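You operate a simulated robot arm through the tools that you are given. There is no shell and no other tool.

You are at the controls of a simulated two-armed robot. One attempt, no reset.

TASK
Warm tank No. 65 to about 50 C with its stirrer running.
Fine: set the heater dial to 50; WARM wheel shut and stirrer off at the end.

The check looks at the end state, three seconds after you hand in, the way a careful person would. Anything else that was tipped, shoved, dropped, spilled or broken makes it a failure.

THE ROBOT
Two 7-joint arms with two-finger grippers on one trunk that stands fixed in place. Base frame: the origin is at the foot of the trunk, x ahead of it, y to its left, z up. Lengths are in mm, angles in degrees, forces in N, time in s.
The left shoulder is at [60, 123, 1020], the right one opposite. With the tool pointing down near the work surface each hand reaches from about 280 to 780 mm from the base axis, measured 20 degrees to its own side. Payload 1.47 kg a hand.
Tool frame (each hand has its own): the origin (TCP) lies between the finger pads and is the grasp point; the fingertips stand 16 mm ahead of it; z points along the fingers, y is the line along which they close. Largest opening 87 mm; the body of the gripper starts 55 mm behind the TCP.
Orientation is that of the tool frame in the base frame, as a unit quaternion [x, y, z, w]. With the fingers straight down and closing along the base's y, the tool's x points along the base's -x, its y along +y and its z along -z.

THE INTERFACE
- The arms move only by the tool send_rows. It takes "left_increments", "right_increments" or both (then of equal length, played together; a hand with none holds still); each is a list that holds one entry, the list of rows, each a list of 6 numbers: the shift along the base's x, y, z in units of 20 mm (1.0 is 20 mm), then the turn, a rotation vector about the base's x, y, z in units of 8 degrees (1.0 is 8 degrees). In form: [[[tx, ty, tz, wx, wy, wz], ...]]. A call has 1 to 20 rows; each row shifts and turns the commanded pose from where the row before left it. "left_gripper" and "right_gripper" are, for a hand that has rows, the finger opening in mm, from 0 to 87, set as the call begins (left out, the last holds). A call with a number of a shift or a turn outside -1 to 1 is refused whole. Each row takes 0.2 s and may step no farther than 50 mm and 8.6 degrees from the row before; otherwise, or with a gripper value out of range, the whole call is refused. Where a pose cannot be reached the arm comes as near as it can. A force on the tool above 70 N (or 10 N above the force at the start of the call, whichever is more), or a blocked arm, ends the call early, and 0.2 s more pass. The fingers move at their own pace (about 153 mm/s each) and stop on an object; they squeeze with about 28 N. The grip force told is the motor's: it shows also when the fingers shut on nothing. Time passes only in rows, and 0.2 s behind the last, so rows that do not move let the fingers close. It gives the time, the measured TCP pose, the force on the tool (base axes), the opening and the grip force at its end, in the units of the frame above (readings bear some noise), with the torque about the TCP (base axes, N m) and any sound that the robot's microphone picked up.
- Cameras (640 x 400 px; columns grow to the right, rows downward): "scene" is now at [100.4, -9.8, 1608.2]; the picture's right is [-0.11, -0.99, 0.00], its down [-0.45, 0.05, -0.89] and it looks along [0.88, -0.10, -0.46] (base axes); focal length 285 px, centre (320, 200). "left" rides on the left gripper at [73, -12, -90] in its tool frame; the picture's right is [0.16, 0.99, 0.00], its down [-0.72, 0.12, -0.68] and it looks along [-0.67, 0.11, 0.73] (tool axes); focal length 247 px, centre (320, 200). "right" rides on the right gripper at [73, 12, -90] in its tool frame; the picture's right is [-0.16, 0.99, 0.00], its down [-0.72, -0.12, -0.68] and it looks along [-0.67, -0.11, 0.73] (tool axes); focal length 247 px, centre (320, 200).
- camera(camera): a new picture of that camera. The clock stands still meanwhile.
- lift_body(by): slides the trunk up (or, below 0, down) by that many mm; the arms and the scene camera ride with it, the base frame stays. It gives what a move gives, with no picture.
- aim_head(pan, tilt): turns the head with the scene camera to pan (to the left, within 120 degrees either way) and tilt (down, from -29 to 69), counted from straight ahead of the robot. It gives what a move gives.
- pixel_to_xyz(camera, pixels): for up to 12 pixels [column, row] of the newest picture of that camera ("zoom" is the newest enlarged one), the place [x, y, z] in the base frame of the surface seen there, good to about 3 mm. The clock stands still meanwhile.
- inspect(camera, box): a new picture of the part [left, top, right, bottom] of that camera's present view, enlarged. The clock stands still meanwhile.
- job_done(): hands the job in; it is judged then, once.

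Leave the grippers open and the arms clear of the work at the hand-in unless told otherwise.

The tools are called by a JSON object that holds its "api" and its "payload". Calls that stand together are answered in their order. send_rows: Moves the arms, as the interface text tells. Its arguments: {"type":"object","properties":{"left_increments":{"type":"array","items":{"type":"array","items":{"type":"array","items":{"type":"number"}}}},"left_gripper":{"type":"number"},"right_increments":{"type":"array","items":{"type":"array","items":{"type":"array","items":{"type":"number"}}}},"right_gripper":{"type":"number"}},"required":[]} The other tools are called the same way: lift_body (by) slides the trunk up or down; aim_head (pan, tilt) turns the head that bears the scene camera; camera (camera) takes a picture; pixel_to_xyz (camera, pixels) gives the place of the surface under pixels of a picture; inspect (camera, box) takes an enlarged picture of a part of a camera's view; job_done () hands the job in.

At the start:

```text
time: 0.0
left_tcp_pos: [441.8, 145.1, 1456.0]
left_ee_rot: [0.0, 1.0, 0.0, 0.0]
left_ft_force: [-0.2, 0.1, 0.1]
left_ft_torque: [0.02, 0.0, 0.02]
left_finger_gap: 86.9
left_gripper_force: 0.0
right_tcp_pos: [417.6, -205.0, 1486.0]
right_ee_rot: [0.0, 1.0, 0.0, -0.001]
right_ft_force: [0.3, 0.2, -0.2]
right_ft_torque: [0.01, 0.03, -0.02]
right_finger_gap: 87.1
right_gripper_force: 0.1
trunk travel left (down, up): [-175.0, 55.0]
head pan, tilt: [-6.4, 27.2]
```

scene: 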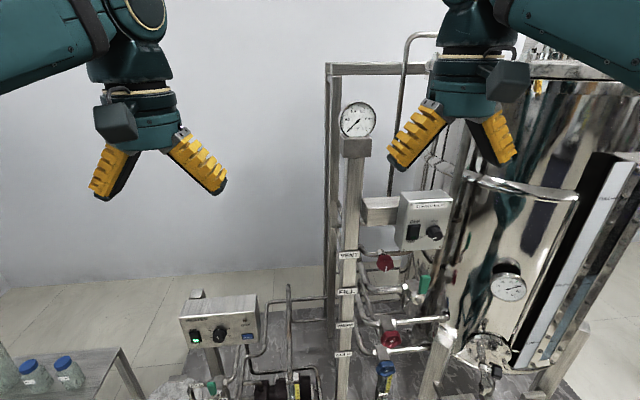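
right: 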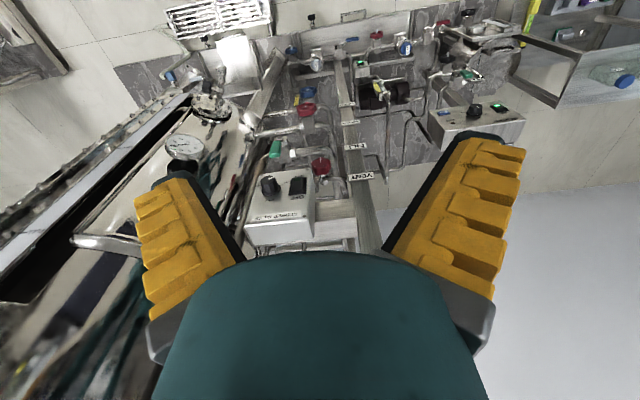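
left: 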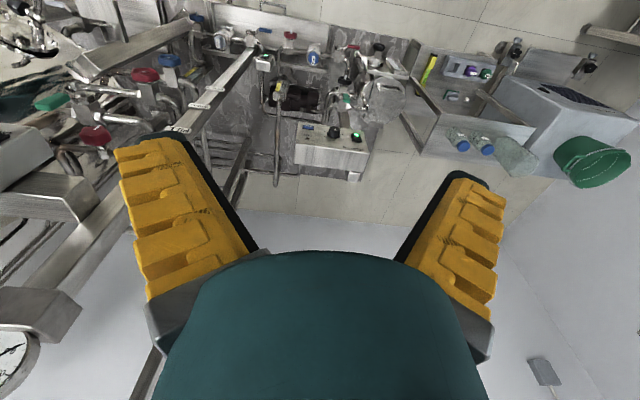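

I see a plant with a tank at the right, two control boxes (one around (425,220), one around (218,320)), a column with labels VENT/FILL/WARM/.... I'll take enlarged views of these to read the labels.

{"api": "inspect", "payload": {"camera": "scene", "box": [330, 180, 470, 270]}}

{"api": "inspect", "payload": {"camera": "scene", "box": [330, 240, 530, 400]}}

{"api": "inspect", "payload": {"camera": "scene", "box": [160, 270, 330, 400]}}

```text
4.44 times, centred on (400, 225) of scene
```

zoom: 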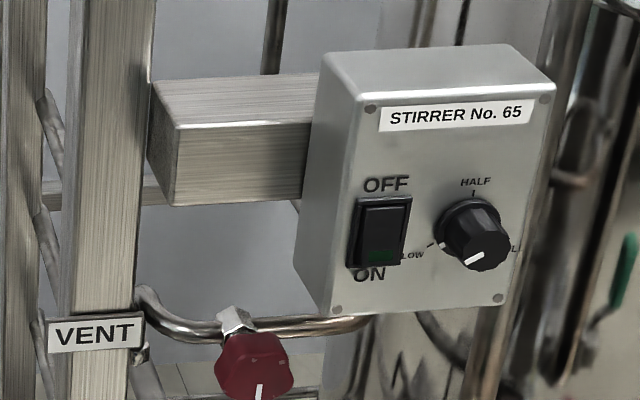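

```text
2.50 times, centred on (430, 320) of scene
```

zoom: 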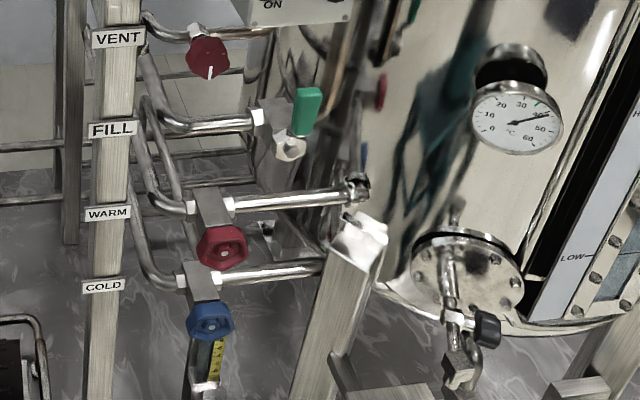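

```text
3.08 times, centred on (245, 335) of scene
```

zoom: 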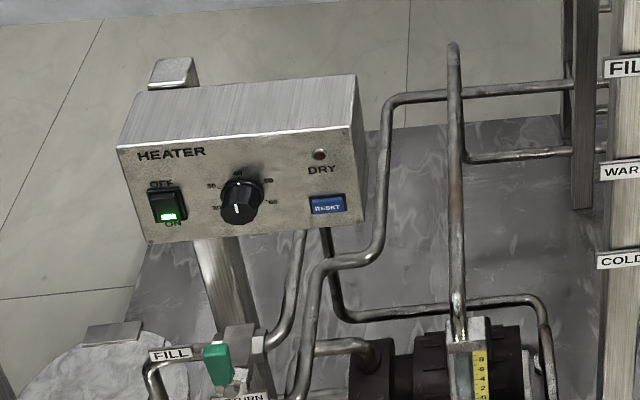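

Boxes: "STIRRER No. 65" with rocker and speed knob, "HEATER" with rocker, dial 30–60, DRY lamp and RESET. I'll look closer at the gauge and tilt/pan the head to see the rest.

{"api": "inspect", "payload": {"camera": "scene", "box": [480, 250, 540, 310]}}

{"api": "inspect", "payload": {"camera": "scene", "box": [335, 95, 385, 145]}}

{"api": "aim_head", "payload": {"pan": -6, "tilt": 55}}

{"api": "camera", "payload": {"camera": "scene"}}

```text
6.67 times, centred on (510, 280) of scene
```

zoom: 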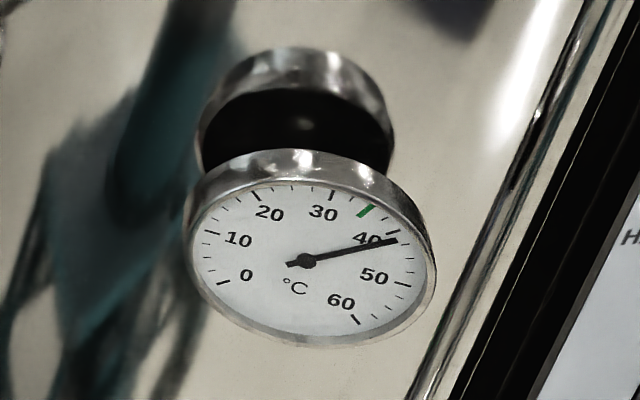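

```text
8.00 times, centred on (360, 120) of scene
```

zoom: 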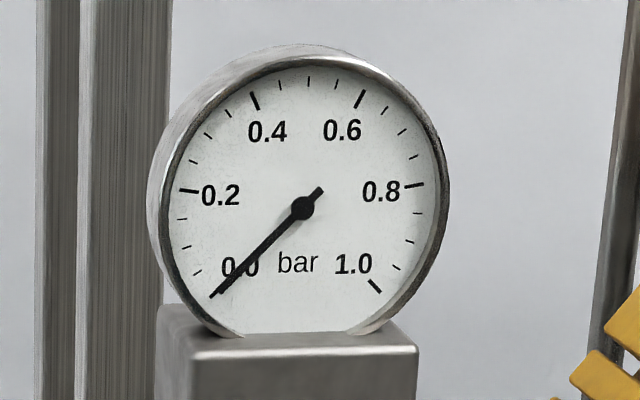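

```text
time: 0.9
left_tcp_pos: [441.0, 146.0, 1455.4]
left_ee_rot: [0.0, 1.0, -0.001, 0.001]
left_ft_force: [0.4, 0.3, -0.3]
left_ft_torque: [0.02, 0.01, -0.02]
left_finger_gap: 86.9
left_gripper_force: 0.1
right_tcp_pos: [416.9, -204.6, 1486.6]
right_ee_rot: [0.0, 1.0, 0.0, 0.0]
right_ft_force: [-0.5, 0.0, 0.0]
right_ft_torque: [0.0, 0.02, 0.0]
right_finger_gap: 87.2
right_gripper_force: 0.0
trunk travel left (down, up): [-175.0, 55.0]
head pan, tilt: [-6.0, 55.0]
```

```text
taken
```

scene: 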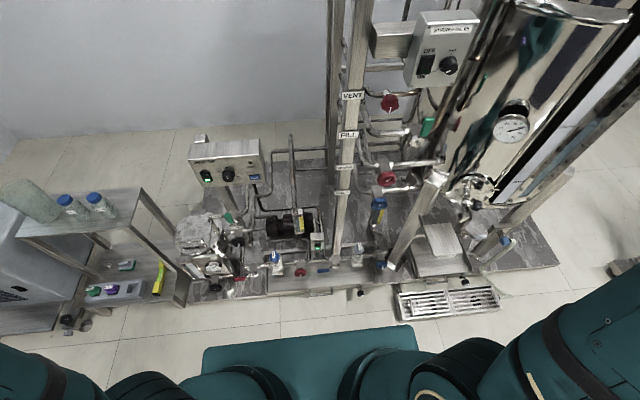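

Tank thermometer reads about 41 °C. Now the lower part of the rig is visible; I'll enlarge it in pieces.

{"api": "inspect", "payload": {"camera": "scene", "box": [160, 190, 260, 300]}}

{"api": "inspect", "payload": {"camera": "scene", "box": [240, 190, 400, 300]}}

{"api": "inspect", "payload": {"camera": "scene", "box": [320, 80, 480, 220]}}

{"api": "inspect", "payload": {"camera": "scene", "box": [380, 170, 540, 320]}}

{"api": "inspect", "payload": {"camera": "scene", "box": [180, 130, 280, 200]}}

{"api": "inspect", "payload": {"camera": "scene", "box": [0, 170, 190, 330]}}

```text
3.64 times, centred on (210, 245) of scene
```

zoom: 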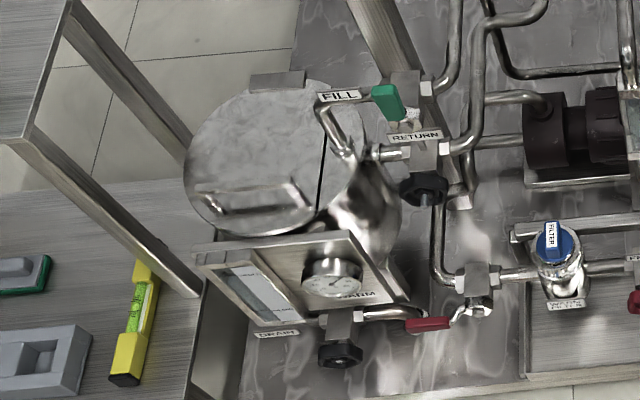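

```text
3.64 times, centred on (320, 245) of scene
```

zoom: 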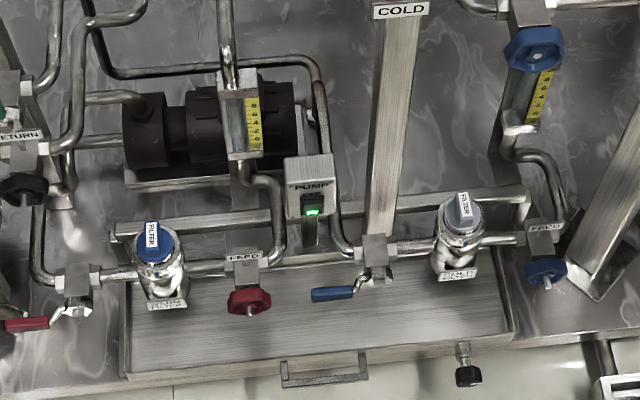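

```text
2.86 times, centred on (400, 150) of scene
```

zoom: 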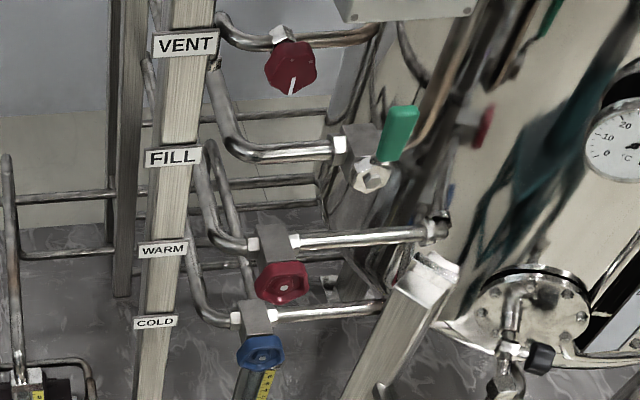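

```text
2.67 times, centred on (460, 245) of scene
```

zoom: 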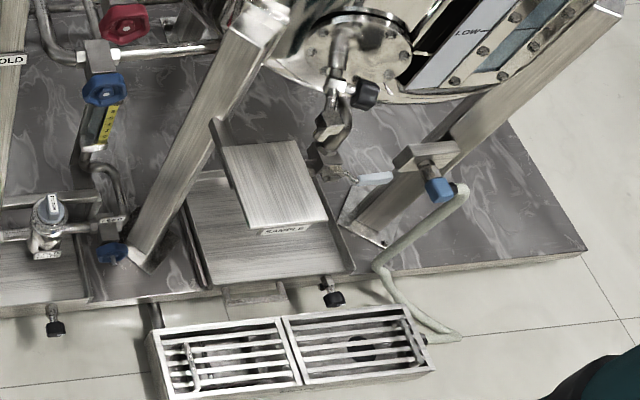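

```text
5.71 times, centred on (230, 165) of scene
```

zoom: 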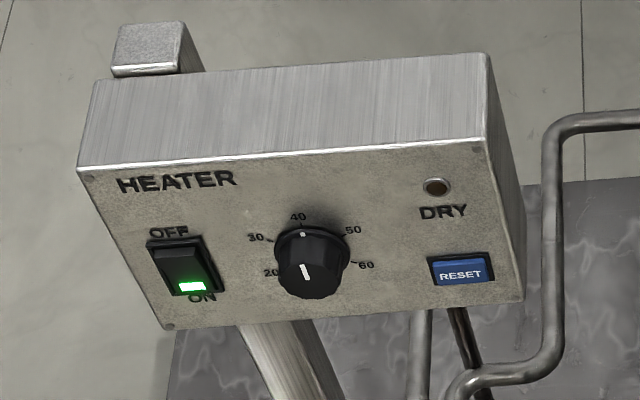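

```text
2.50 times, centred on (95, 250) of scene
```

zoom: 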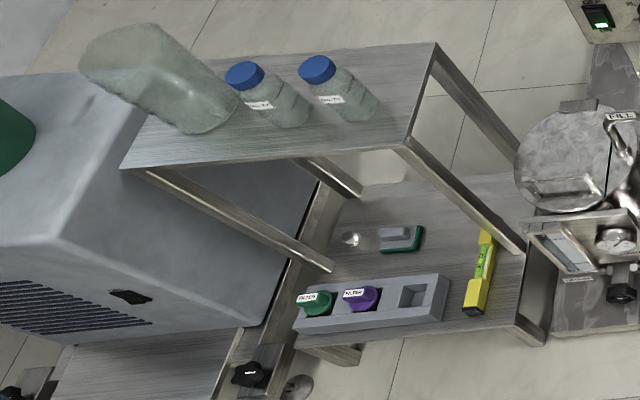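

The rig has a heated reservoir (lower left), pump (ON), feed wheels with filters, flow gauges, and WARM/COLD wheels into the tank. I'll get positions of the main parts from this scene picture.

{"api": "pixel_to_xyz", "payload": {"camera": "scene", "pixels": [[228, 174], [207, 176], [246, 178], [388, 101], [388, 179], [380, 204], [428, 64], [449, 64], [430, 127], [512, 128], [302, 271], [318, 243]]}}

{"api": "pixel_to_xyz", "payload": {"camera": "scene", "pixels": [[210, 245], [232, 218], [227, 242], [212, 287], [276, 257], [299, 218], [358, 249], [381, 265], [345, 200], [500, 240], [340, 290], [100, 210]]}}

{"api": "camera", "payload": {"camera": "left"}}

{"api": "inspect", "payload": {"camera": "left", "box": [290, 110, 380, 180]}}

{"api": "inspect", "payload": {"camera": "right", "box": [150, 20, 350, 240]}}

```text
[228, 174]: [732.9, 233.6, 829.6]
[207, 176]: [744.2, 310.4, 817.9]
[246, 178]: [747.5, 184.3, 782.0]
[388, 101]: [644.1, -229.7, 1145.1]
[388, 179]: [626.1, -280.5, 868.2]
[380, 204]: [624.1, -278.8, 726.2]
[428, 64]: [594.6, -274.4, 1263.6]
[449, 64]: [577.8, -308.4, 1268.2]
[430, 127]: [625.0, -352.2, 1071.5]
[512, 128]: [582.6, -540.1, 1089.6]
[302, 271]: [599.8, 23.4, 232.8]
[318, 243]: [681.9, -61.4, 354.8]
```

```text
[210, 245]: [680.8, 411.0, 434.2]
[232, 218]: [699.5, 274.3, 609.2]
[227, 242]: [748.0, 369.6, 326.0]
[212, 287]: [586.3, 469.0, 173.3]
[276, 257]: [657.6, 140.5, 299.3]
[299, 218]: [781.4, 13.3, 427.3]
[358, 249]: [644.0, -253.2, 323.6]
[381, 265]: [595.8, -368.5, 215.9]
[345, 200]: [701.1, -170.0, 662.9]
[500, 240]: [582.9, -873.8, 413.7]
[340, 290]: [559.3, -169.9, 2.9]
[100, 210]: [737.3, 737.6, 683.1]
```

```text
taken
```

left: 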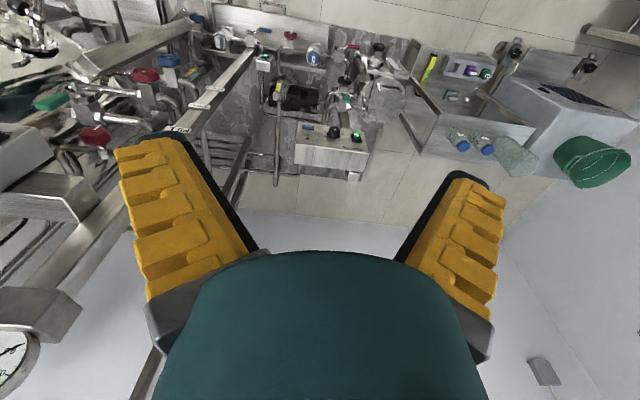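

```text
5.71 times, centred on (335, 145) of left
```

zoom: 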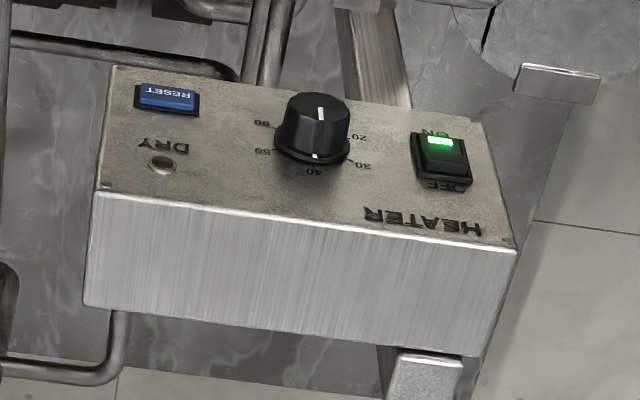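

```text
1.82 times, centred on (250, 130) of right
```

zoom: 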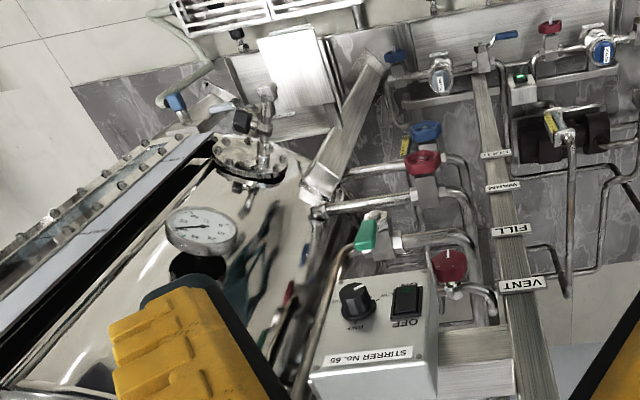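

The heater dial's mark seems near 40. I'll measure the heater's front face precisely, and the stirrer box face and WARM wheel.

{"api": "inspect", "payload": {"camera": "scene", "box": [180, 130, 280, 200]}}

{"api": "pixel_to_xyz", "payload": {"camera": "zoom", "pixels": [[100, 185], [470, 155], [180, 310], [500, 285], [303, 233], [305, 270], [325, 262], [185, 270], [190, 287], [298, 216], [355, 228], [366, 265]]}}

{"api": "inspect", "payload": {"camera": "scene", "box": [360, 0, 500, 110]}}

{"api": "pixel_to_xyz", "payload": {"camera": "zoom", "pixels": [[280, 70], [510, 60], [210, 370], [440, 370], [310, 270], [300, 320], [400, 295], [410, 310], [300, 250], [130, 465], [100, 180], [410, 270]]}}

{"api": "inspect", "payload": {"camera": "scene", "box": [340, 150, 440, 220]}}

{"api": "pixel_to_xyz", "payload": {"camera": "zoom", "pixels": [[295, 190], [305, 185], [260, 190], [340, 190], [300, 170], [300, 215], [255, 345], [220, 345], [290, 345], [250, 110], [400, 90], [550, 80]]}}

```text
5.71 times, centred on (230, 165) of scene
```

zoom: 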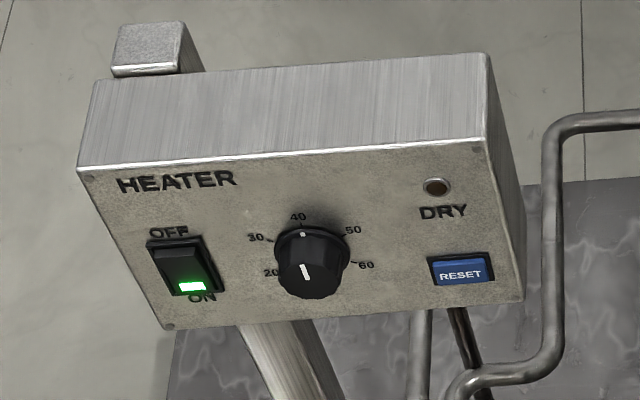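

```text
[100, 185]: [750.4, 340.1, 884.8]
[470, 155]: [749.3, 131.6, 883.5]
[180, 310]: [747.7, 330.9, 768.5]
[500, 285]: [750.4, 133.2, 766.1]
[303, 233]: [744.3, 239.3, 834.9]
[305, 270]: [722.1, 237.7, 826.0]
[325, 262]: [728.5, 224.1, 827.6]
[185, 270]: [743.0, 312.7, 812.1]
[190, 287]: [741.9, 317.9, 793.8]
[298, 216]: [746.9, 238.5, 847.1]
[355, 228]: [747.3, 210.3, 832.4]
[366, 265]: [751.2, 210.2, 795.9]
```

```text
3.64 times, centred on (430, 55) of scene
```

zoom: 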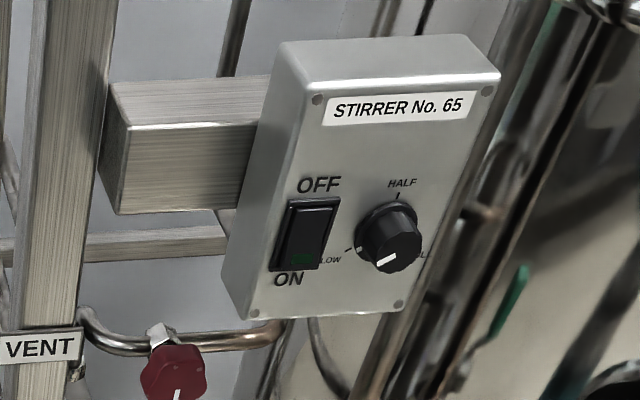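

```text
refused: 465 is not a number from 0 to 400
```

```text
5.71 times, centred on (390, 185) of scene
```

zoom: 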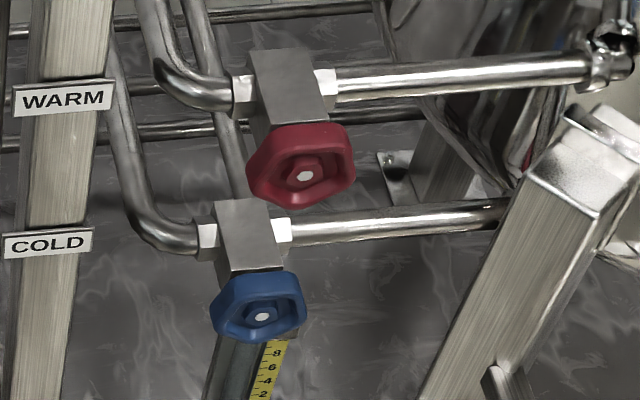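

```text
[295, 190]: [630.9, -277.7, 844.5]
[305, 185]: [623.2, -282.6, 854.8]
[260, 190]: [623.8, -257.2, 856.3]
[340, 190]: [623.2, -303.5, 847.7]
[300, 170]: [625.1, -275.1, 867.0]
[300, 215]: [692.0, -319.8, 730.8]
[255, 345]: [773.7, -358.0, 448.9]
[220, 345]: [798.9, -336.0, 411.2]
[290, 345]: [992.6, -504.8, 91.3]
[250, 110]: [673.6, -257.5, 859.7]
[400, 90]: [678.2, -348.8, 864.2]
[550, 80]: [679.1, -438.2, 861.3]
```

The heater face is a vertical plane at x≈750, dial near (735,236,825). The WARM wheel faces me too at (625,-280,855). I'll lower the left hand in free space in front of the heater, pitching it so its camera looks ahead.

{"api": "send_rows", "payload": {"left_increments": [[[0, 0.2, -1, 0, -0.3, 0], [0, 0.2, -1, 0, -0.3, 0], [0, 0.2, -1, 0, -0.3, 0], [0, 0.2, -1, 0, -0.3, 0], [0, 0.2, -1, 0, -0.3, 0], [0, 0.2, -1, 0, -0.3, 0], [0, 0.2, -1, 0, -0.3, 0], [0, 0.2, -1, 0, -0.3, 0], [0, 0.2, -1, 0, -0.3, 0], [0, 0.2, -1, 0, -0.3, 0], [0, 0.2, -1, 0, -0.3, 0], [0, 0.2, -1, 0, -0.3, 0], [0, 0.2, -1, 0, -0.3, 0], [0, 0.2, -1, 0, -0.3, 0], [0, 0.2, -1, 0, -0.3, 0], [0, 0.2, -1, 0, -0.3, 0], [0, 0.2, -1, 0, -0.3, 0], [0, 0.2, -1, 0, -0.3, 0], [0, 0.2, -1, 0, -0.3, 0], [0, 0.2, -1, 0, -0.3, 0]]]}}

{"api": "send_rows", "payload": {"left_increments": [[[0, 0, -1, 0, 0, 0], [0, 0, -1, 0, 0, 0], [0, 0, -1, 0, 0, 0], [0, 0, -1, 0, 0, 0], [0, 0, -1, 0, 0, 0], [0, 0, -1, 0, 0, 0], [0, 0, -1, 0, 0, 0], [0, 0, -1, 0, 0, 0], [0, 0, -1, 0, 0, 0], [0, 0, -1, 0, 0, 0], [0, 0, -1, 0, 0, 0], [0.5, 0, -0.5, 0, 0, 0], [1, 0, 0, 0, 0, 0], [1, 0, 0, 0, 0, 0], [1, 0, 0, 0, 0, 0]]]}}

{"api": "camera", "payload": {"camera": "left"}}

{"api": "camera", "payload": {"camera": "scene"}}

```text
time: 5.1
left_tcp_pos: [472.1, 232.7, 1059.5]
left_ee_rot: [0.0, 0.914, -0.002, 0.405]
left_ft_force: [0.4, -0.5, -0.4]
left_ft_torque: [0.0, 0.02, -0.01]
left_finger_gap: 86.9
left_gripper_force: 0.1
left hand out of reach, approached as far as the arm can: row 18, 19, 20
right_tcp_pos: [418.2, -203.4, 1487.0]
right_ee_rot: [0.0, 1.0, -0.001, -0.001]
right_ft_force: [1.0, 0.5, -1.4]
right_ft_torque: [-0.03, 0.01, -0.01]
right_finger_gap: 87.2
right_gripper_force: 0.1
trunk travel left (down, up): [-175.0, 55.0]
head pan, tilt: [-6.0, 55.0]
```

```text
time: 8.3
left_tcp_pos: [547.5, 257.9, 844.8]
left_ee_rot: [0.0, 0.914, 0.0, 0.407]
left_ft_force: [-0.2, -0.9, 0.2]
left_ft_torque: [-0.01, 0.02, 0.01]
left_finger_gap: 87.2
left_gripper_force: 0.2
left hand out of reach, approached as far as the arm can: row 9, 10, 11
right_tcp_pos: [417.2, -205.5, 1487.0]
right_ee_rot: [0.0, 1.0, 0.0, -0.001]
right_ft_force: [-0.8, 0.6, 0.1]
right_ft_torque: [0.02, 0.01, -0.01]
right_finger_gap: 87.0
right_gripper_force: 0.0
trunk travel left (down, up): [-175.0, 55.0]
head pan, tilt: [-6.0, 55.0]
```

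```text
taken
```

left: 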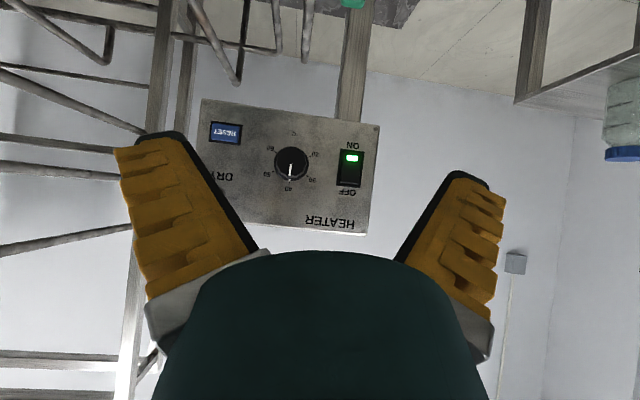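

```text
taken
```

scene: 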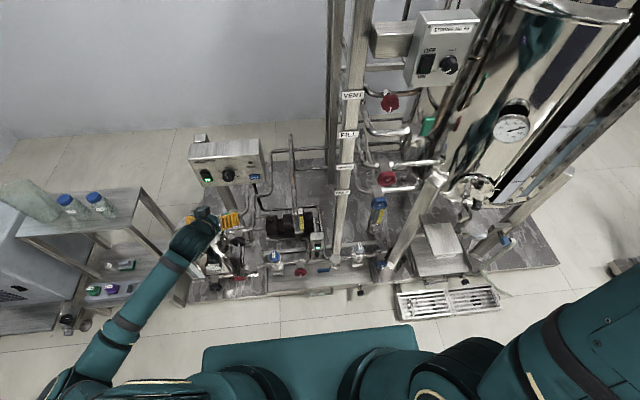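

The left camera now faces the heater squarely (upside down). I'll enlarge the dial at (290,163).

{"api": "inspect", "payload": {"camera": "left", "box": [240, 120, 340, 200]}}

{"api": "pixel_to_xyz", "payload": {"camera": "zoom", "pixels": [[320, 220], [320, 260], [320, 160], [250, 210], [390, 210], [320, 320]]}}

{"api": "inspect", "payload": {"camera": "left", "box": [180, 90, 390, 240]}}

```text
5.00 times, centred on (290, 160) of left
```

zoom: 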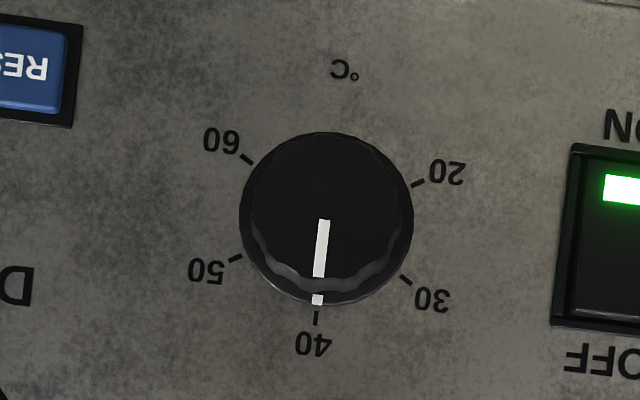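

```text
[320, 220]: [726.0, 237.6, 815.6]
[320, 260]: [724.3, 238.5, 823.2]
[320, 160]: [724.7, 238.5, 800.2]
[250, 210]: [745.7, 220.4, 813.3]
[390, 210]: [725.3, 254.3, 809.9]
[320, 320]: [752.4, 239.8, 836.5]
```

```text
2.67 times, centred on (285, 165) of left
```

zoom: 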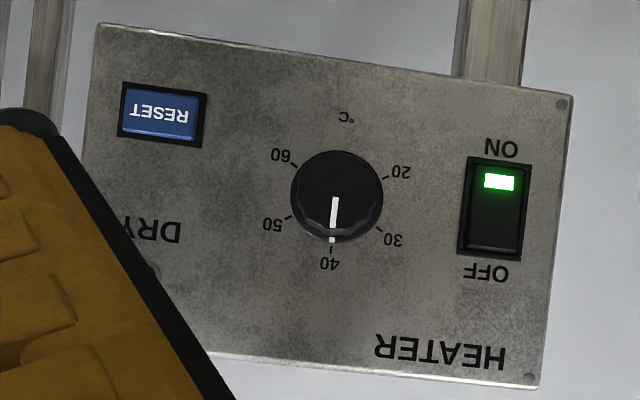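

The dial stands at 40; 50 is about 61° clockwise. Knob axis about y=238, z=814, front x≈725. I'll level the left hand in front of the knob, pre-rolled −30°, fingers at 60 mm.

{"api": "send_rows", "payload": {"left_increments": [[[0.6, -0.167, -0.258, 0, -0.875, 0], [0.6, -0.167, -0.258, 0, -0.875, 0], [0.6, -0.167, -0.258, 0, -0.875, 0], [0.6, -0.167, -0.258, 0, -0.875, 0], [0.6, -0.167, -0.258, 0, -0.875, 0], [0.6, -0.167, -0.258, 0, -0.875, 0], [0, 0, 0, -0.9375, 0, 0], [0, 0, 0, -0.9375, 0, 0], [0, 0, 0, -0.9375, 0, 0], [0, 0, 0, -0.9375, 0, 0]]], "left_gripper": 60}}

{"api": "camera", "payload": {"camera": "left"}}

{"api": "camera", "payload": {"camera": "scene"}}

```text
time: 10.5
left_tcp_pos: [639.4, 428.9, 909.2]
left_ee_rot: [-0.183, 0.684, -0.185, 0.681]
left_ft_force: [0.1, 0.5, -0.7]
left_ft_torque: [-0.02, 0.0, 0.01]
left_finger_gap: 64.6
left_gripper_force: 3.4
left hand out of reach, approached as far as the arm can: row 1, 2, 3, 4, 5, 6, 7
right_tcp_pos: [417.3, -205.2, 1486.9]
right_ee_rot: [0.0, 1.0, 0.0, 0.0]
right_ft_force: [0.0, 0.2, -0.6]
right_ft_torque: [0.0, -0.02, 0.01]
right_finger_gap: 86.9
right_gripper_force: 0.1
trunk travel left (down, up): [-175.0, 55.0]
head pan, tilt: [-6.0, 55.0]
```

```text
taken
```

left: 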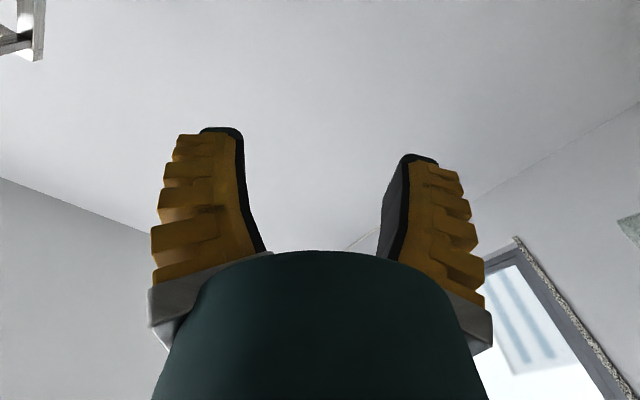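

```text
taken
```

scene: 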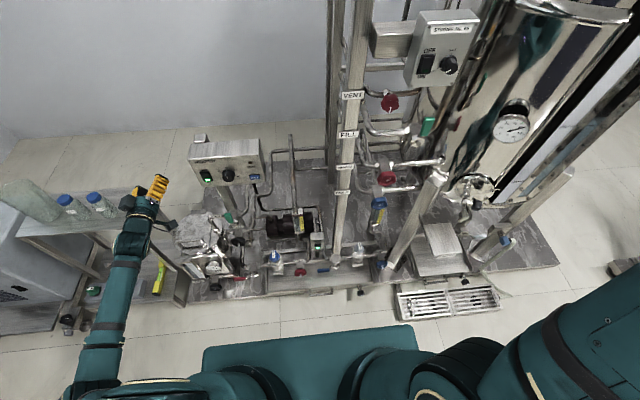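

The arm could not level its hand that near the body and drifted left to (639,429,909), near the shelf bottles. I'll step it back to the right and watch whether the pose is reachable.

{"api": "send_rows", "payload": {"left_increments": [[[0.2, -1, 0, 0, 0, 0], [0.2, -1, 0, 0, 0, 0], [0.2, -1, 0, 0, 0, 0], [0.2, -1, 0, 0, 0, 0]]]}}

{"api": "camera", "payload": {"camera": "scene"}}

```text
time: 11.5
left_tcp_pos: [659.7, 410.5, 935.1]
left_ee_rot: [-0.179, 0.686, -0.187, 0.68]
left_ft_force: [0.9, 0.7, 0.2]
left_ft_torque: [0.01, 0.02, 0.01]
left_finger_gap: 64.4
left_gripper_force: 3.3
left hand out of reach, approached as far as the arm can: row 1, 2, 3, 4
right_tcp_pos: [415.8, -204.7, 1487.4]
right_ee_rot: [0.0, 1.0, 0.001, 0.0]
right_ft_force: [0.2, 0.6, -0.2]
right_ft_torque: [-0.01, -0.04, -0.05]
right_finger_gap: 87.1
right_gripper_force: 0.1
trunk travel left (down, up): [-175.0, 55.0]
head pan, tilt: [-6.0, 55.0]
```

```text
taken
```

scene: 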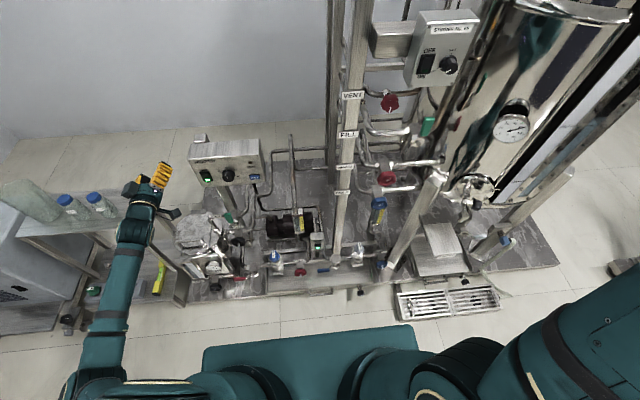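

Levelling seems limited by height relative to the shoulder. I'll raise the left hand while drifting right, then lower the trunk so the shoulder is about level with the dial (right hand will drop to z≈1311 at x≈417, clear of the stirrer box at x≥578).

{"api": "send_rows", "payload": {"left_increments": [[[0, -0.5, 1, 0, 0, 0], [0, -0.5, 1, 0, 0, 0], [0, -0.5, 1, 0, 0, 0], [0, -0.5, 1, 0, 0, 0], [0, -0.5, 1, 0, 0, 0], [0, -0.5, 1, 0, 0, 0], [0, -0.5, 1, 0, 0, 0], [0, -0.5, 1, 0, 0, 0], [0, -0.5, 1, 0, 0, 0]]]}}

{"api": "lift_body", "payload": {"by": -175}}

{"api": "camera", "payload": {"camera": "scene"}}

```text
time: 13.5
left_tcp_pos: [663.2, 321.9, 1117.5]
left_ee_rot: [-0.182, 0.684, -0.183, 0.683]
left_ft_force: [-0.2, 0.4, 0.1]
left_ft_torque: [-0.01, -0.03, 0.03]
left_finger_gap: 64.5
left_gripper_force: 3.3
left hand out of reach, approached as far as the arm can: row 1
right_tcp_pos: [416.7, -204.1, 1486.8]
right_ee_rot: [-0.001, 1.0, 0.0, 0.001]
right_ft_force: [0.6, -0.6, -0.4]
right_ft_torque: [-0.01, 0.0, -0.03]
right_finger_gap: 87.0
right_gripper_force: 0.1
trunk travel left (down, up): [-175.0, 55.0]
head pan, tilt: [-6.0, 55.0]
```

```text
time: 15.5
left_tcp_pos: [663.3, 322.6, 943.6]
left_ee_rot: [-0.183, 0.683, -0.183, 0.683]
left_ft_force: [0.8, 0.5, 0.2]
left_ft_torque: [0.0, -0.01, -0.03]
left_finger_gap: 64.7
left_gripper_force: 3.4
right_tcp_pos: [417.0, -204.9, 1312.3]
right_ee_rot: [0.0, 1.0, 0.001, 0.0]
right_ft_force: [-0.8, -0.1, 0.7]
right_ft_torque: [0.0, 0.03, -0.03]
right_finger_gap: 87.0
right_gripper_force: 0.1
trunk travel left (down, up): [0.0, 230.0]
head pan, tilt: [-6.0, 55.0]
```

```text
taken
```

scene: 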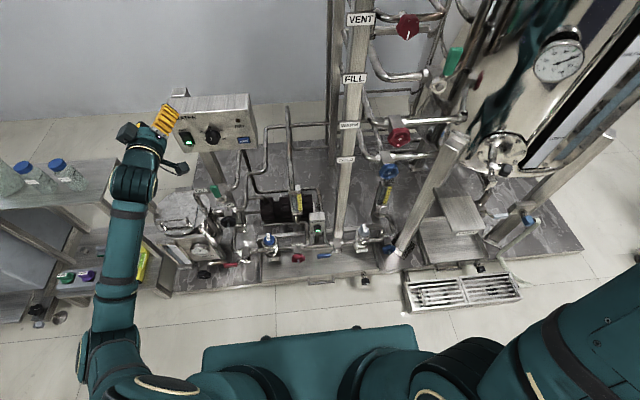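

That worked. Now moving the left hand to the pre-grasp in front of the knob (672,238,814), tips still ~35 mm short of it.

{"api": "send_rows", "payload": {"left_increments": [[[0.06, -0.6, -0.93, 0, 0, 0], [0.06, -0.6, -0.93, 0, 0, 0], [0.06, -0.6, -0.93, 0, 0, 0], [0.06, -0.6, -0.93, 0, 0, 0], [0.06, -0.6, -0.93, 0, 0, 0], [0.06, -0.6, -0.93, 0, 0, 0], [0.06, -0.6, -0.93, 0, 0, 0]]]}}

{"api": "camera", "payload": {"camera": "scene"}}

{"api": "camera", "payload": {"camera": "left"}}

{"api": "inspect", "payload": {"camera": "scene", "box": [140, 80, 280, 180]}}

```text
time: 17.1
left_tcp_pos: [677.4, 351.3, 876.6]
left_ee_rot: [-0.179, 0.687, -0.187, 0.679]
left_ft_force: [0.2, -0.1, 0.4]
left_ft_torque: [0.03, 0.01, 0.02]
left_finger_gap: 64.4
left_gripper_force: 2.9
left hand out of reach, approached as far as the arm can: row 1, 2, 3, 4, 5, 6, 7
right_tcp_pos: [417.3, -204.2, 1312.2]
right_ee_rot: [0.0, 1.0, 0.0, 0.0]
right_ft_force: [-0.5, 0.2, -0.4]
right_ft_torque: [0.0, -0.03, -0.02]
right_finger_gap: 87.1
right_gripper_force: 0.1
trunk travel left (down, up): [0.0, 230.0]
head pan, tilt: [-6.0, 55.0]
```

```text
taken
```

scene: 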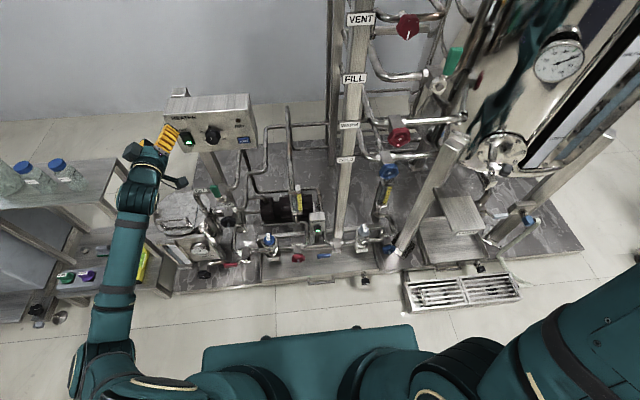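

```text
taken
```

left: 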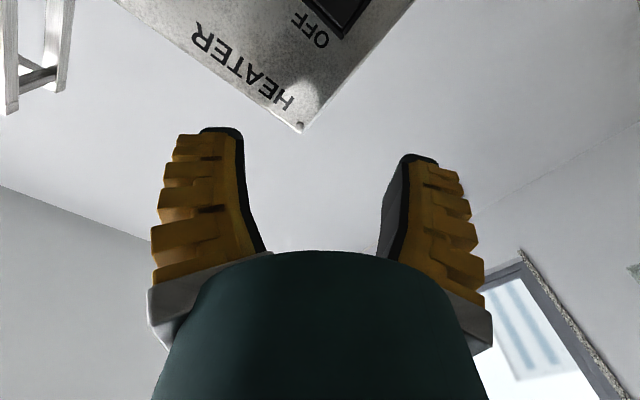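

```text
4.00 times, centred on (210, 130) of scene
```

zoom: 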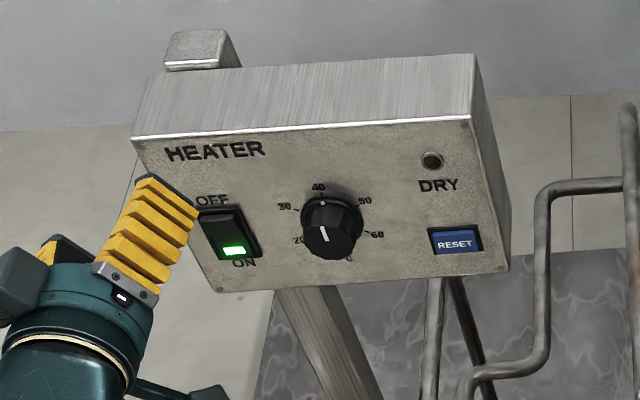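

Blocked again at roll −30°. I'll test whether un-rolling frees it: back off a little from the box, roll +30°, then try moving right.

{"api": "send_rows", "payload": {"left_increments": [[[-0.5, 0, 0.5, 1, 0, 0], [-0.5, 0, 0.5, 1, 0, 0], [0, 0, 0, 1, 0, 0], [0, 0, 0, 0.75, 0, 0]]]}}

{"api": "send_rows", "payload": {"left_increments": [[[0, -0.5, -0.5, 0, 0, 0], [0, -0.5, -0.5, 0, 0, 0], [0, -0.5, -0.5, 0, 0, 0], [0, -0.5, -0.5, 0, 0, 0]]]}}

{"api": "send_rows", "payload": {"left_increments": [[[0, 0, 0, 1, 0, 0], [0, 0, 0, 1, 0, 0], [0, 0, 0, 1, 0, 0], [0, 0, 0, 1, 0, 0]]]}}

{"api": "send_rows", "payload": {"left_increments": [[[0, -0.5, -0.5, 0, 0, 0], [0, -0.5, -0.5, 0, 0, 0], [0, -0.5, -0.5, 0, 0, 0], [0, -0.5, -0.5, 0, 0, 0]]]}}

{"api": "camera", "payload": {"camera": "scene"}}

```text
time: 18.1
left_tcp_pos: [658.9, 350.6, 894.2]
left_ee_rot: [0.0, 0.707, 0.0, 0.707]
left_ft_force: [-0.4, -1.5, 0.0]
left_ft_torque: [-0.01, -0.01, 0.03]
left_finger_gap: 64.4
left_gripper_force: 2.9
right_tcp_pos: [417.8, -205.3, 1310.5]
right_ee_rot: [0.0, 1.0, 0.0, 0.0]
right_ft_force: [-0.7, -0.1, -0.1]
right_ft_torque: [0.0, 0.02, -0.01]
right_finger_gap: 86.8
right_gripper_force: 0.1
trunk travel left (down, up): [0.0, 230.0]
head pan, tilt: [-6.0, 55.0]
```

```text
time: 19.1
left_tcp_pos: [663.0, 352.8, 880.9]
left_ee_rot: [0.003, 0.709, -0.003, 0.705]
left_ft_force: [0.2, 0.2, 0.8]
left_ft_torque: [-0.01, 0.01, -0.04]
left_finger_gap: 64.4
left_gripper_force: 3.4
left hand out of reach, approached as far as the arm can: row 1, 2, 3, 4
right_tcp_pos: [416.9, -203.8, 1311.9]
right_ee_rot: [0.0, 1.0, 0.0, 0.0]
right_ft_force: [0.0, -0.7, -0.3]
right_ft_torque: [-0.02, 0.02, 0.02]
right_finger_gap: 87.0
right_gripper_force: 0.1
trunk travel left (down, up): [0.0, 230.0]
head pan, tilt: [-6.0, 55.0]
```

```text
time: 20.1
left_tcp_pos: [661.4, 353.4, 880.3]
left_ee_rot: [0.198, 0.68, 0.193, 0.679]
left_ft_force: [0.1, 0.2, -0.7]
left_ft_torque: [-0.01, 0.02, 0.0]
left_finger_gap: 64.9
left_gripper_force: 2.9
right_tcp_pos: [417.5, -204.8, 1311.6]
right_ee_rot: [0.0, 1.0, 0.0, 0.0]
right_ft_force: [0.3, -0.1, -0.1]
right_ft_torque: [-0.01, -0.02, -0.04]
right_finger_gap: 87.2
right_gripper_force: 0.0
trunk travel left (down, up): [0.0, 230.0]
head pan, tilt: [-6.0, 55.0]
```

```text
time: 21.1
left_tcp_pos: [664.6, 361.6, 864.4]
left_ee_rot: [0.199, 0.681, 0.191, 0.678]
left_ft_force: [0.6, 0.3, 0.3]
left_ft_torque: [0.03, -0.02, 0.02]
left_finger_gap: 64.6
left_gripper_force: 3.6
left hand out of reach, approached as far as the arm can: row 1, 2, 3, 4
right_tcp_pos: [417.0, -205.0, 1311.1]
right_ee_rot: [0.0, 1.0, 0.0, 0.0]
right_ft_force: [0.1, 0.7, -1.1]
right_ft_torque: [0.0, -0.04, -0.01]
right_finger_gap: 86.9
right_gripper_force: 0.2
trunk travel left (down, up): [0.0, 230.0]
head pan, tilt: [-6.0, 55.0]
```

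```text
taken
```

scene: 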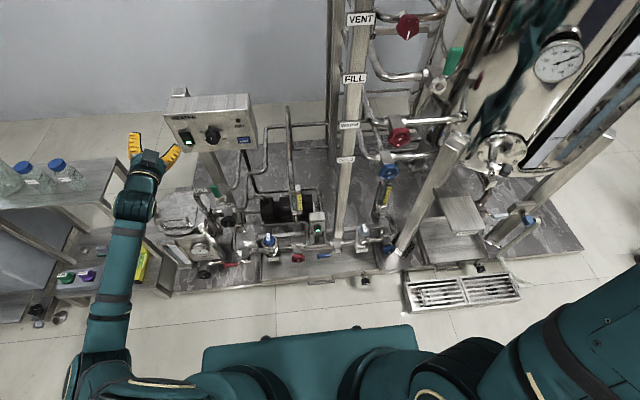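

Roll isn't the limit. I'll measure where the left elbow, forearm and wrist lie to understand the arm's posture.

{"api": "pixel_to_xyz", "payload": {"camera": "scene", "pixels": [[145, 165], [133, 205], [120, 260], [108, 320], [95, 365], [160, 388], [75, 375], [130, 145]]}}

{"api": "aim_head", "payload": {"pan": 40, "tilt": 60}}

{"api": "camera", "payload": {"camera": "scene"}}

```text
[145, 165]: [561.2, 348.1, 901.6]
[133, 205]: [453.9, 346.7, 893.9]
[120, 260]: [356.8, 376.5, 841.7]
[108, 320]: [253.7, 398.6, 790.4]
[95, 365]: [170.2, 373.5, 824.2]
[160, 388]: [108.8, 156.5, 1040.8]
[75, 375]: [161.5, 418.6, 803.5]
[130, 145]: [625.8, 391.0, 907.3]
```

```text
time: 22.2
left_tcp_pos: [664.3, 361.3, 865.9]
left_ee_rot: [0.199, 0.681, 0.191, 0.679]
left_ft_force: [-0.1, 0.0, -0.6]
left_ft_torque: [0.0, 0.05, -0.04]
left_finger_gap: 64.8
left_gripper_force: 3.0
right_tcp_pos: [417.1, -205.7, 1312.0]
right_ee_rot: [0.0, 1.0, 0.001, 0.0]
right_ft_force: [-1.0, 0.0, 0.2]
right_ft_torque: [-0.02, 0.02, 0.04]
right_finger_gap: 87.1
right_gripper_force: 0.2
trunk travel left (down, up): [0.0, 230.0]
head pan, tilt: [40.0, 60.0]
```

```text
taken
```

scene: 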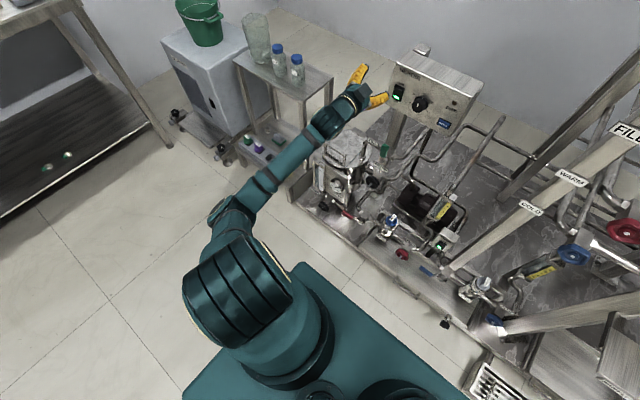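

The forearm is almost in line with the hand, so the wrist is stuck at its straight (singular) position. I'll go around it: back off, pitch the hand down again, yaw it left, raise it to level there, and then yaw back towards the knob.

{"api": "send_rows", "payload": {"left_increments": [[[-0.5, -0.3, 0.3, -1, 0, 0], [-0.5, -0.3, 0.3, -1, 0, 0], [-0.5, -0.3, 0.3, -1, 0, 0], [-0.5, -0.3, 0.3, -1, 0, 0], [0.03, -0.7, -0.88, 0, 0.857, 0], [0.03, -0.7, -0.88, 0, 0.857, 0], [0.03, -0.7, -0.88, 0, 0.857, 0], [0.03, -0.7, -0.88, 0, 0.857, 0], [0.03, -0.7, -0.88, 0, 0.857, 0], [0.03, -0.7, -0.88, 0, 0.857, 0], [0.03, -0.7, -0.88, 0, 0.857, 0]]]}}

{"api": "camera", "payload": {"camera": "scene"}}

```text
time: 24.6
left_tcp_pos: [629.7, 246.1, 770.4]
left_ee_rot: [0.0, 0.934, 0.001, 0.357]
left_ft_force: [-0.1, -0.7, 0.4]
left_ft_torque: [0.03, 0.02, 0.0]
left_finger_gap: 64.5
left_gripper_force: 3.6
left hand out of reach, approached as far as the arm can: row 2, 3
right_tcp_pos: [417.9, -204.9, 1310.9]
right_ee_rot: [0.0, 1.0, 0.0, 0.0]
right_ft_force: [0.1, -0.7, -0.9]
right_ft_torque: [0.01, 0.02, 0.0]
right_finger_gap: 87.2
right_gripper_force: 0.1
trunk travel left (down, up): [0.0, 230.0]
head pan, tilt: [40.0, 60.0]
```

```text
taken
```

scene: 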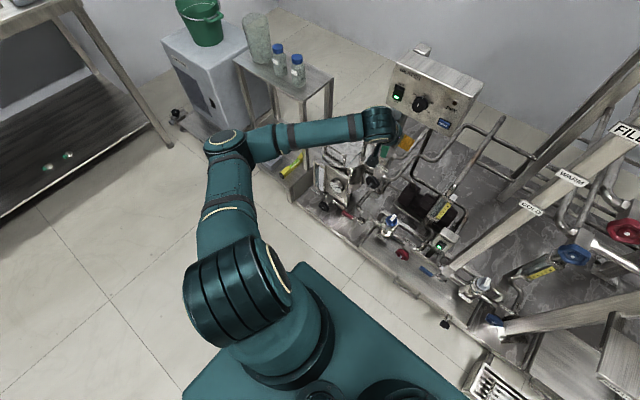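

Now the forearm points to the right, so a level hand means the wrist bent left. I'll yaw left 30°, then pitch up to level.

{"api": "send_rows", "payload": {"left_increments": [[[-0.22, 0.84, 0, 0, 0, 0.94], [-0.22, 0.84, 0, 0, 0, 0.94], [-0.22, 0.84, 0, 0, 0, 0.94], [-0.22, 0.84, 0, 0, 0, 0.94], [0.356, 0.206, 0.93, 0.377, -0.653, 0], [0.356, 0.206, 0.93, 0.377, -0.653, 0], [0.356, 0.206, 0.93, 0.377, -0.653, 0], [0.356, 0.206, 0.93, 0.377, -0.653, 0], [0.356, 0.206, 0.93, 0.377, -0.653, 0], [0.356, 0.206, 0.93, 0.377, -0.653, 0], [0.356, 0.206, 0.93, 0.377, -0.653, 0], [0.356, 0.206, 0.93, 0.377, -0.653, 0]]]}}

{"api": "camera", "payload": {"camera": "scene"}}

```text
time: 27.2
left_tcp_pos: [669.2, 345.6, 920.6]
left_ee_rot: [-0.182, 0.681, 0.182, 0.685]
left_ft_force: [-0.2, 0.3, 0.7]
left_ft_torque: [-0.01, 0.0, 0.0]
left_finger_gap: 64.4
left_gripper_force: 3.3
right_tcp_pos: [417.3, -205.0, 1312.1]
right_ee_rot: [0.0, 1.0, 0.0, 0.0]
right_ft_force: [-0.1, 0.2, 1.1]
right_ft_torque: [-0.01, 0.02, 0.0]
right_finger_gap: 87.4
right_gripper_force: 0.0
trunk travel left (down, up): [0.0, 230.0]
head pan, tilt: [40.0, 60.0]
```

```text
taken
```

scene: 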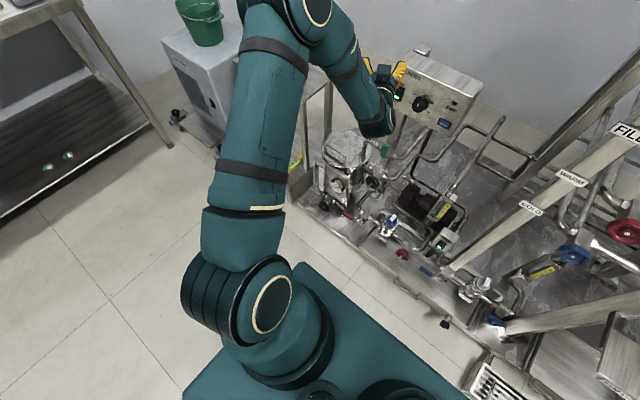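

The hand is level now with elbow up. I'll yaw back to straight ahead while sliding toward the knob line.

{"api": "send_rows", "payload": {"left_increments": [[[0.0, -0.88, -0.5, 0, 0, -0.63], [0.0, -0.88, -0.5, 0, 0, -0.63], [0.0, -0.88, -0.5, 0, 0, -0.63], [0.0, -0.88, -0.5, 0, 0, -0.63], [0.0, -0.88, -0.5, 0, 0, -0.63], [0.0, -0.88, -0.5, 0, 0, -0.63]]]}}

{"api": "camera", "payload": {"camera": "scene"}}

```text
time: 28.6
left_tcp_pos: [685.4, 197.0, 892.3]
left_ee_rot: [-0.075, 0.704, 0.081, 0.701]
left_ft_force: [0.4, -0.2, -0.4]
left_ft_torque: [0.04, 0.01, -0.01]
left_finger_gap: 64.7
left_gripper_force: 3.7
left hand out of reach, approached as far as the arm can: row 2, 3, 4, 5, 6
right_tcp_pos: [417.7, -204.5, 1312.3]
right_ee_rot: [0.0, 1.0, -0.001, 0.0]
right_ft_force: [0.3, 0.3, 0.6]
right_ft_torque: [0.0, -0.02, -0.03]
right_finger_gap: 87.1
right_gripper_force: 0.1
trunk travel left (down, up): [0.0, 230.0]
head pan, tilt: [40.0, 60.0]
```

```text
taken
```

scene: 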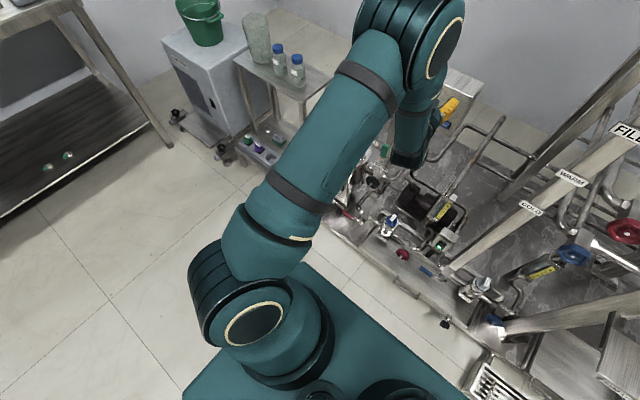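

With the elbow up it runs into another limit. I'll pitch down again to return to the elbow-out posture, then try a moderate downward tilt further out instead of a level hand.

{"api": "send_rows", "payload": {"left_increments": [[[-0.46, 0.41, -0.6, -0.22, 0.97, -0.27], [-0.46, 0.41, -0.6, -0.22, 0.97, -0.27], [-0.46, 0.41, -0.6, -0.22, 0.97, -0.27], [-0.46, 0.41, -0.6, -0.22, 0.97, -0.27], [-0.46, 0.41, -0.6, -0.22, 0.97, -0.27], [-0.46, 0.41, -0.6, -0.22, 0.97, -0.27]]]}}

{"api": "camera", "payload": {"camera": "scene"}}

```text
time: 30.0
left_tcp_pos: [631.5, 208.2, 824.2]
left_ee_rot: [-0.021, 0.931, -0.036, 0.362]
left_ft_force: [-0.1, 0.2, 0.1]
left_ft_torque: [-0.01, -0.02, -0.03]
left_finger_gap: 64.7
left_gripper_force: 3.5
left hand out of reach, approached as far as the arm can: row 1, 2
right_tcp_pos: [417.8, -205.4, 1311.6]
right_ee_rot: [0.0, 1.0, 0.0, 0.0]
right_ft_force: [0.0, 0.3, 0.2]
right_ft_torque: [0.0, 0.01, -0.04]
right_finger_gap: 87.2
right_gripper_force: 0.0
trunk travel left (down, up): [0.0, 230.0]
head pan, tilt: [40.0, 60.0]
```

```text
taken
```

scene: 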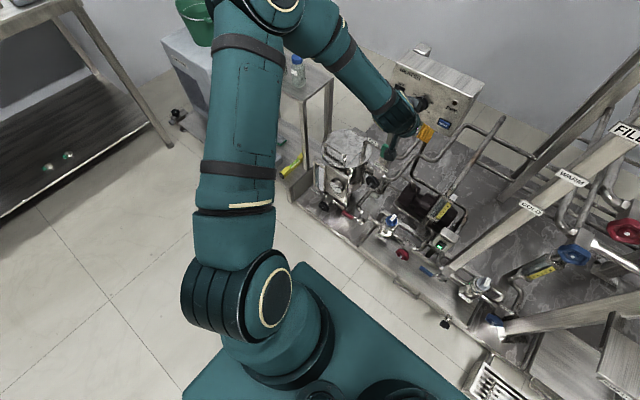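

Still elbow-up but comfortable. I'll move out toward the knob with only part of the pitch raised and see how far it gets.

{"api": "send_rows", "payload": {"left_increments": [[[0.5, 0.37, 0.14, 0, -0.75, 0], [0.5, 0.37, 0.14, 0, -0.75, 0], [0.5, 0.37, 0.14, 0, -0.75, 0], [0.5, 0.37, 0.14, 0, -0.75, 0]]]}}

{"api": "camera", "payload": {"camera": "scene"}}

{"api": "camera", "payload": {"camera": "left"}}

```text
time: 31.0
left_tcp_pos: [672.5, 241.8, 835.6]
left_ee_rot: [-0.014, 0.835, -0.039, 0.548]
left_ft_force: [0.8, 0.5, 0.3]
left_ft_torque: [-0.02, 0.12, -0.05]
left_finger_gap: 64.5
left_gripper_force: 3.1
right_tcp_pos: [417.1, -202.6, 1312.5]
right_ee_rot: [0.001, 1.0, 0.0, 0.001]
right_ft_force: [-0.4, 0.1, 0.9]
right_ft_torque: [-0.04, 0.01, -0.01]
right_finger_gap: 86.8
right_gripper_force: 0.1
trunk travel left (down, up): [0.0, 230.0]
head pan, tilt: [40.0, 60.0]
```

```text
taken
```

scene: 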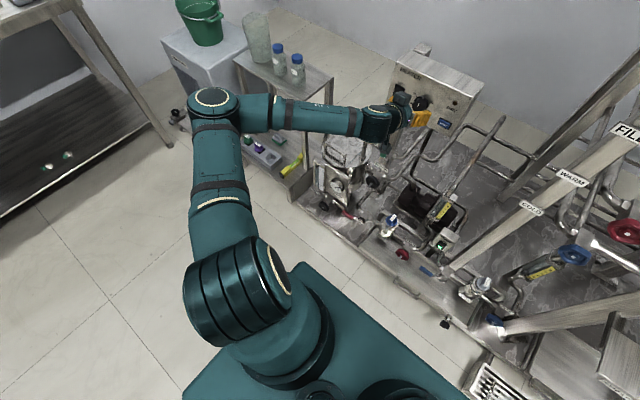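

```text
taken
```

left: 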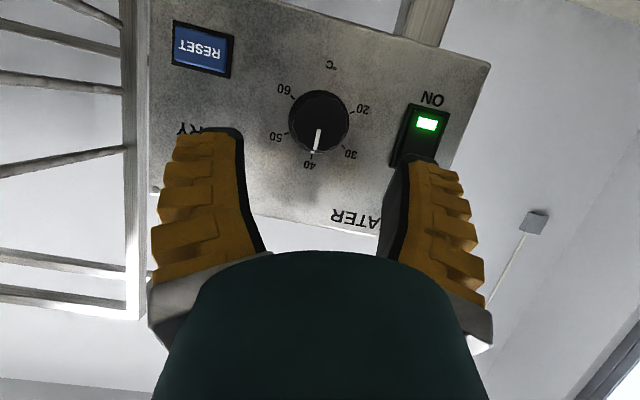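

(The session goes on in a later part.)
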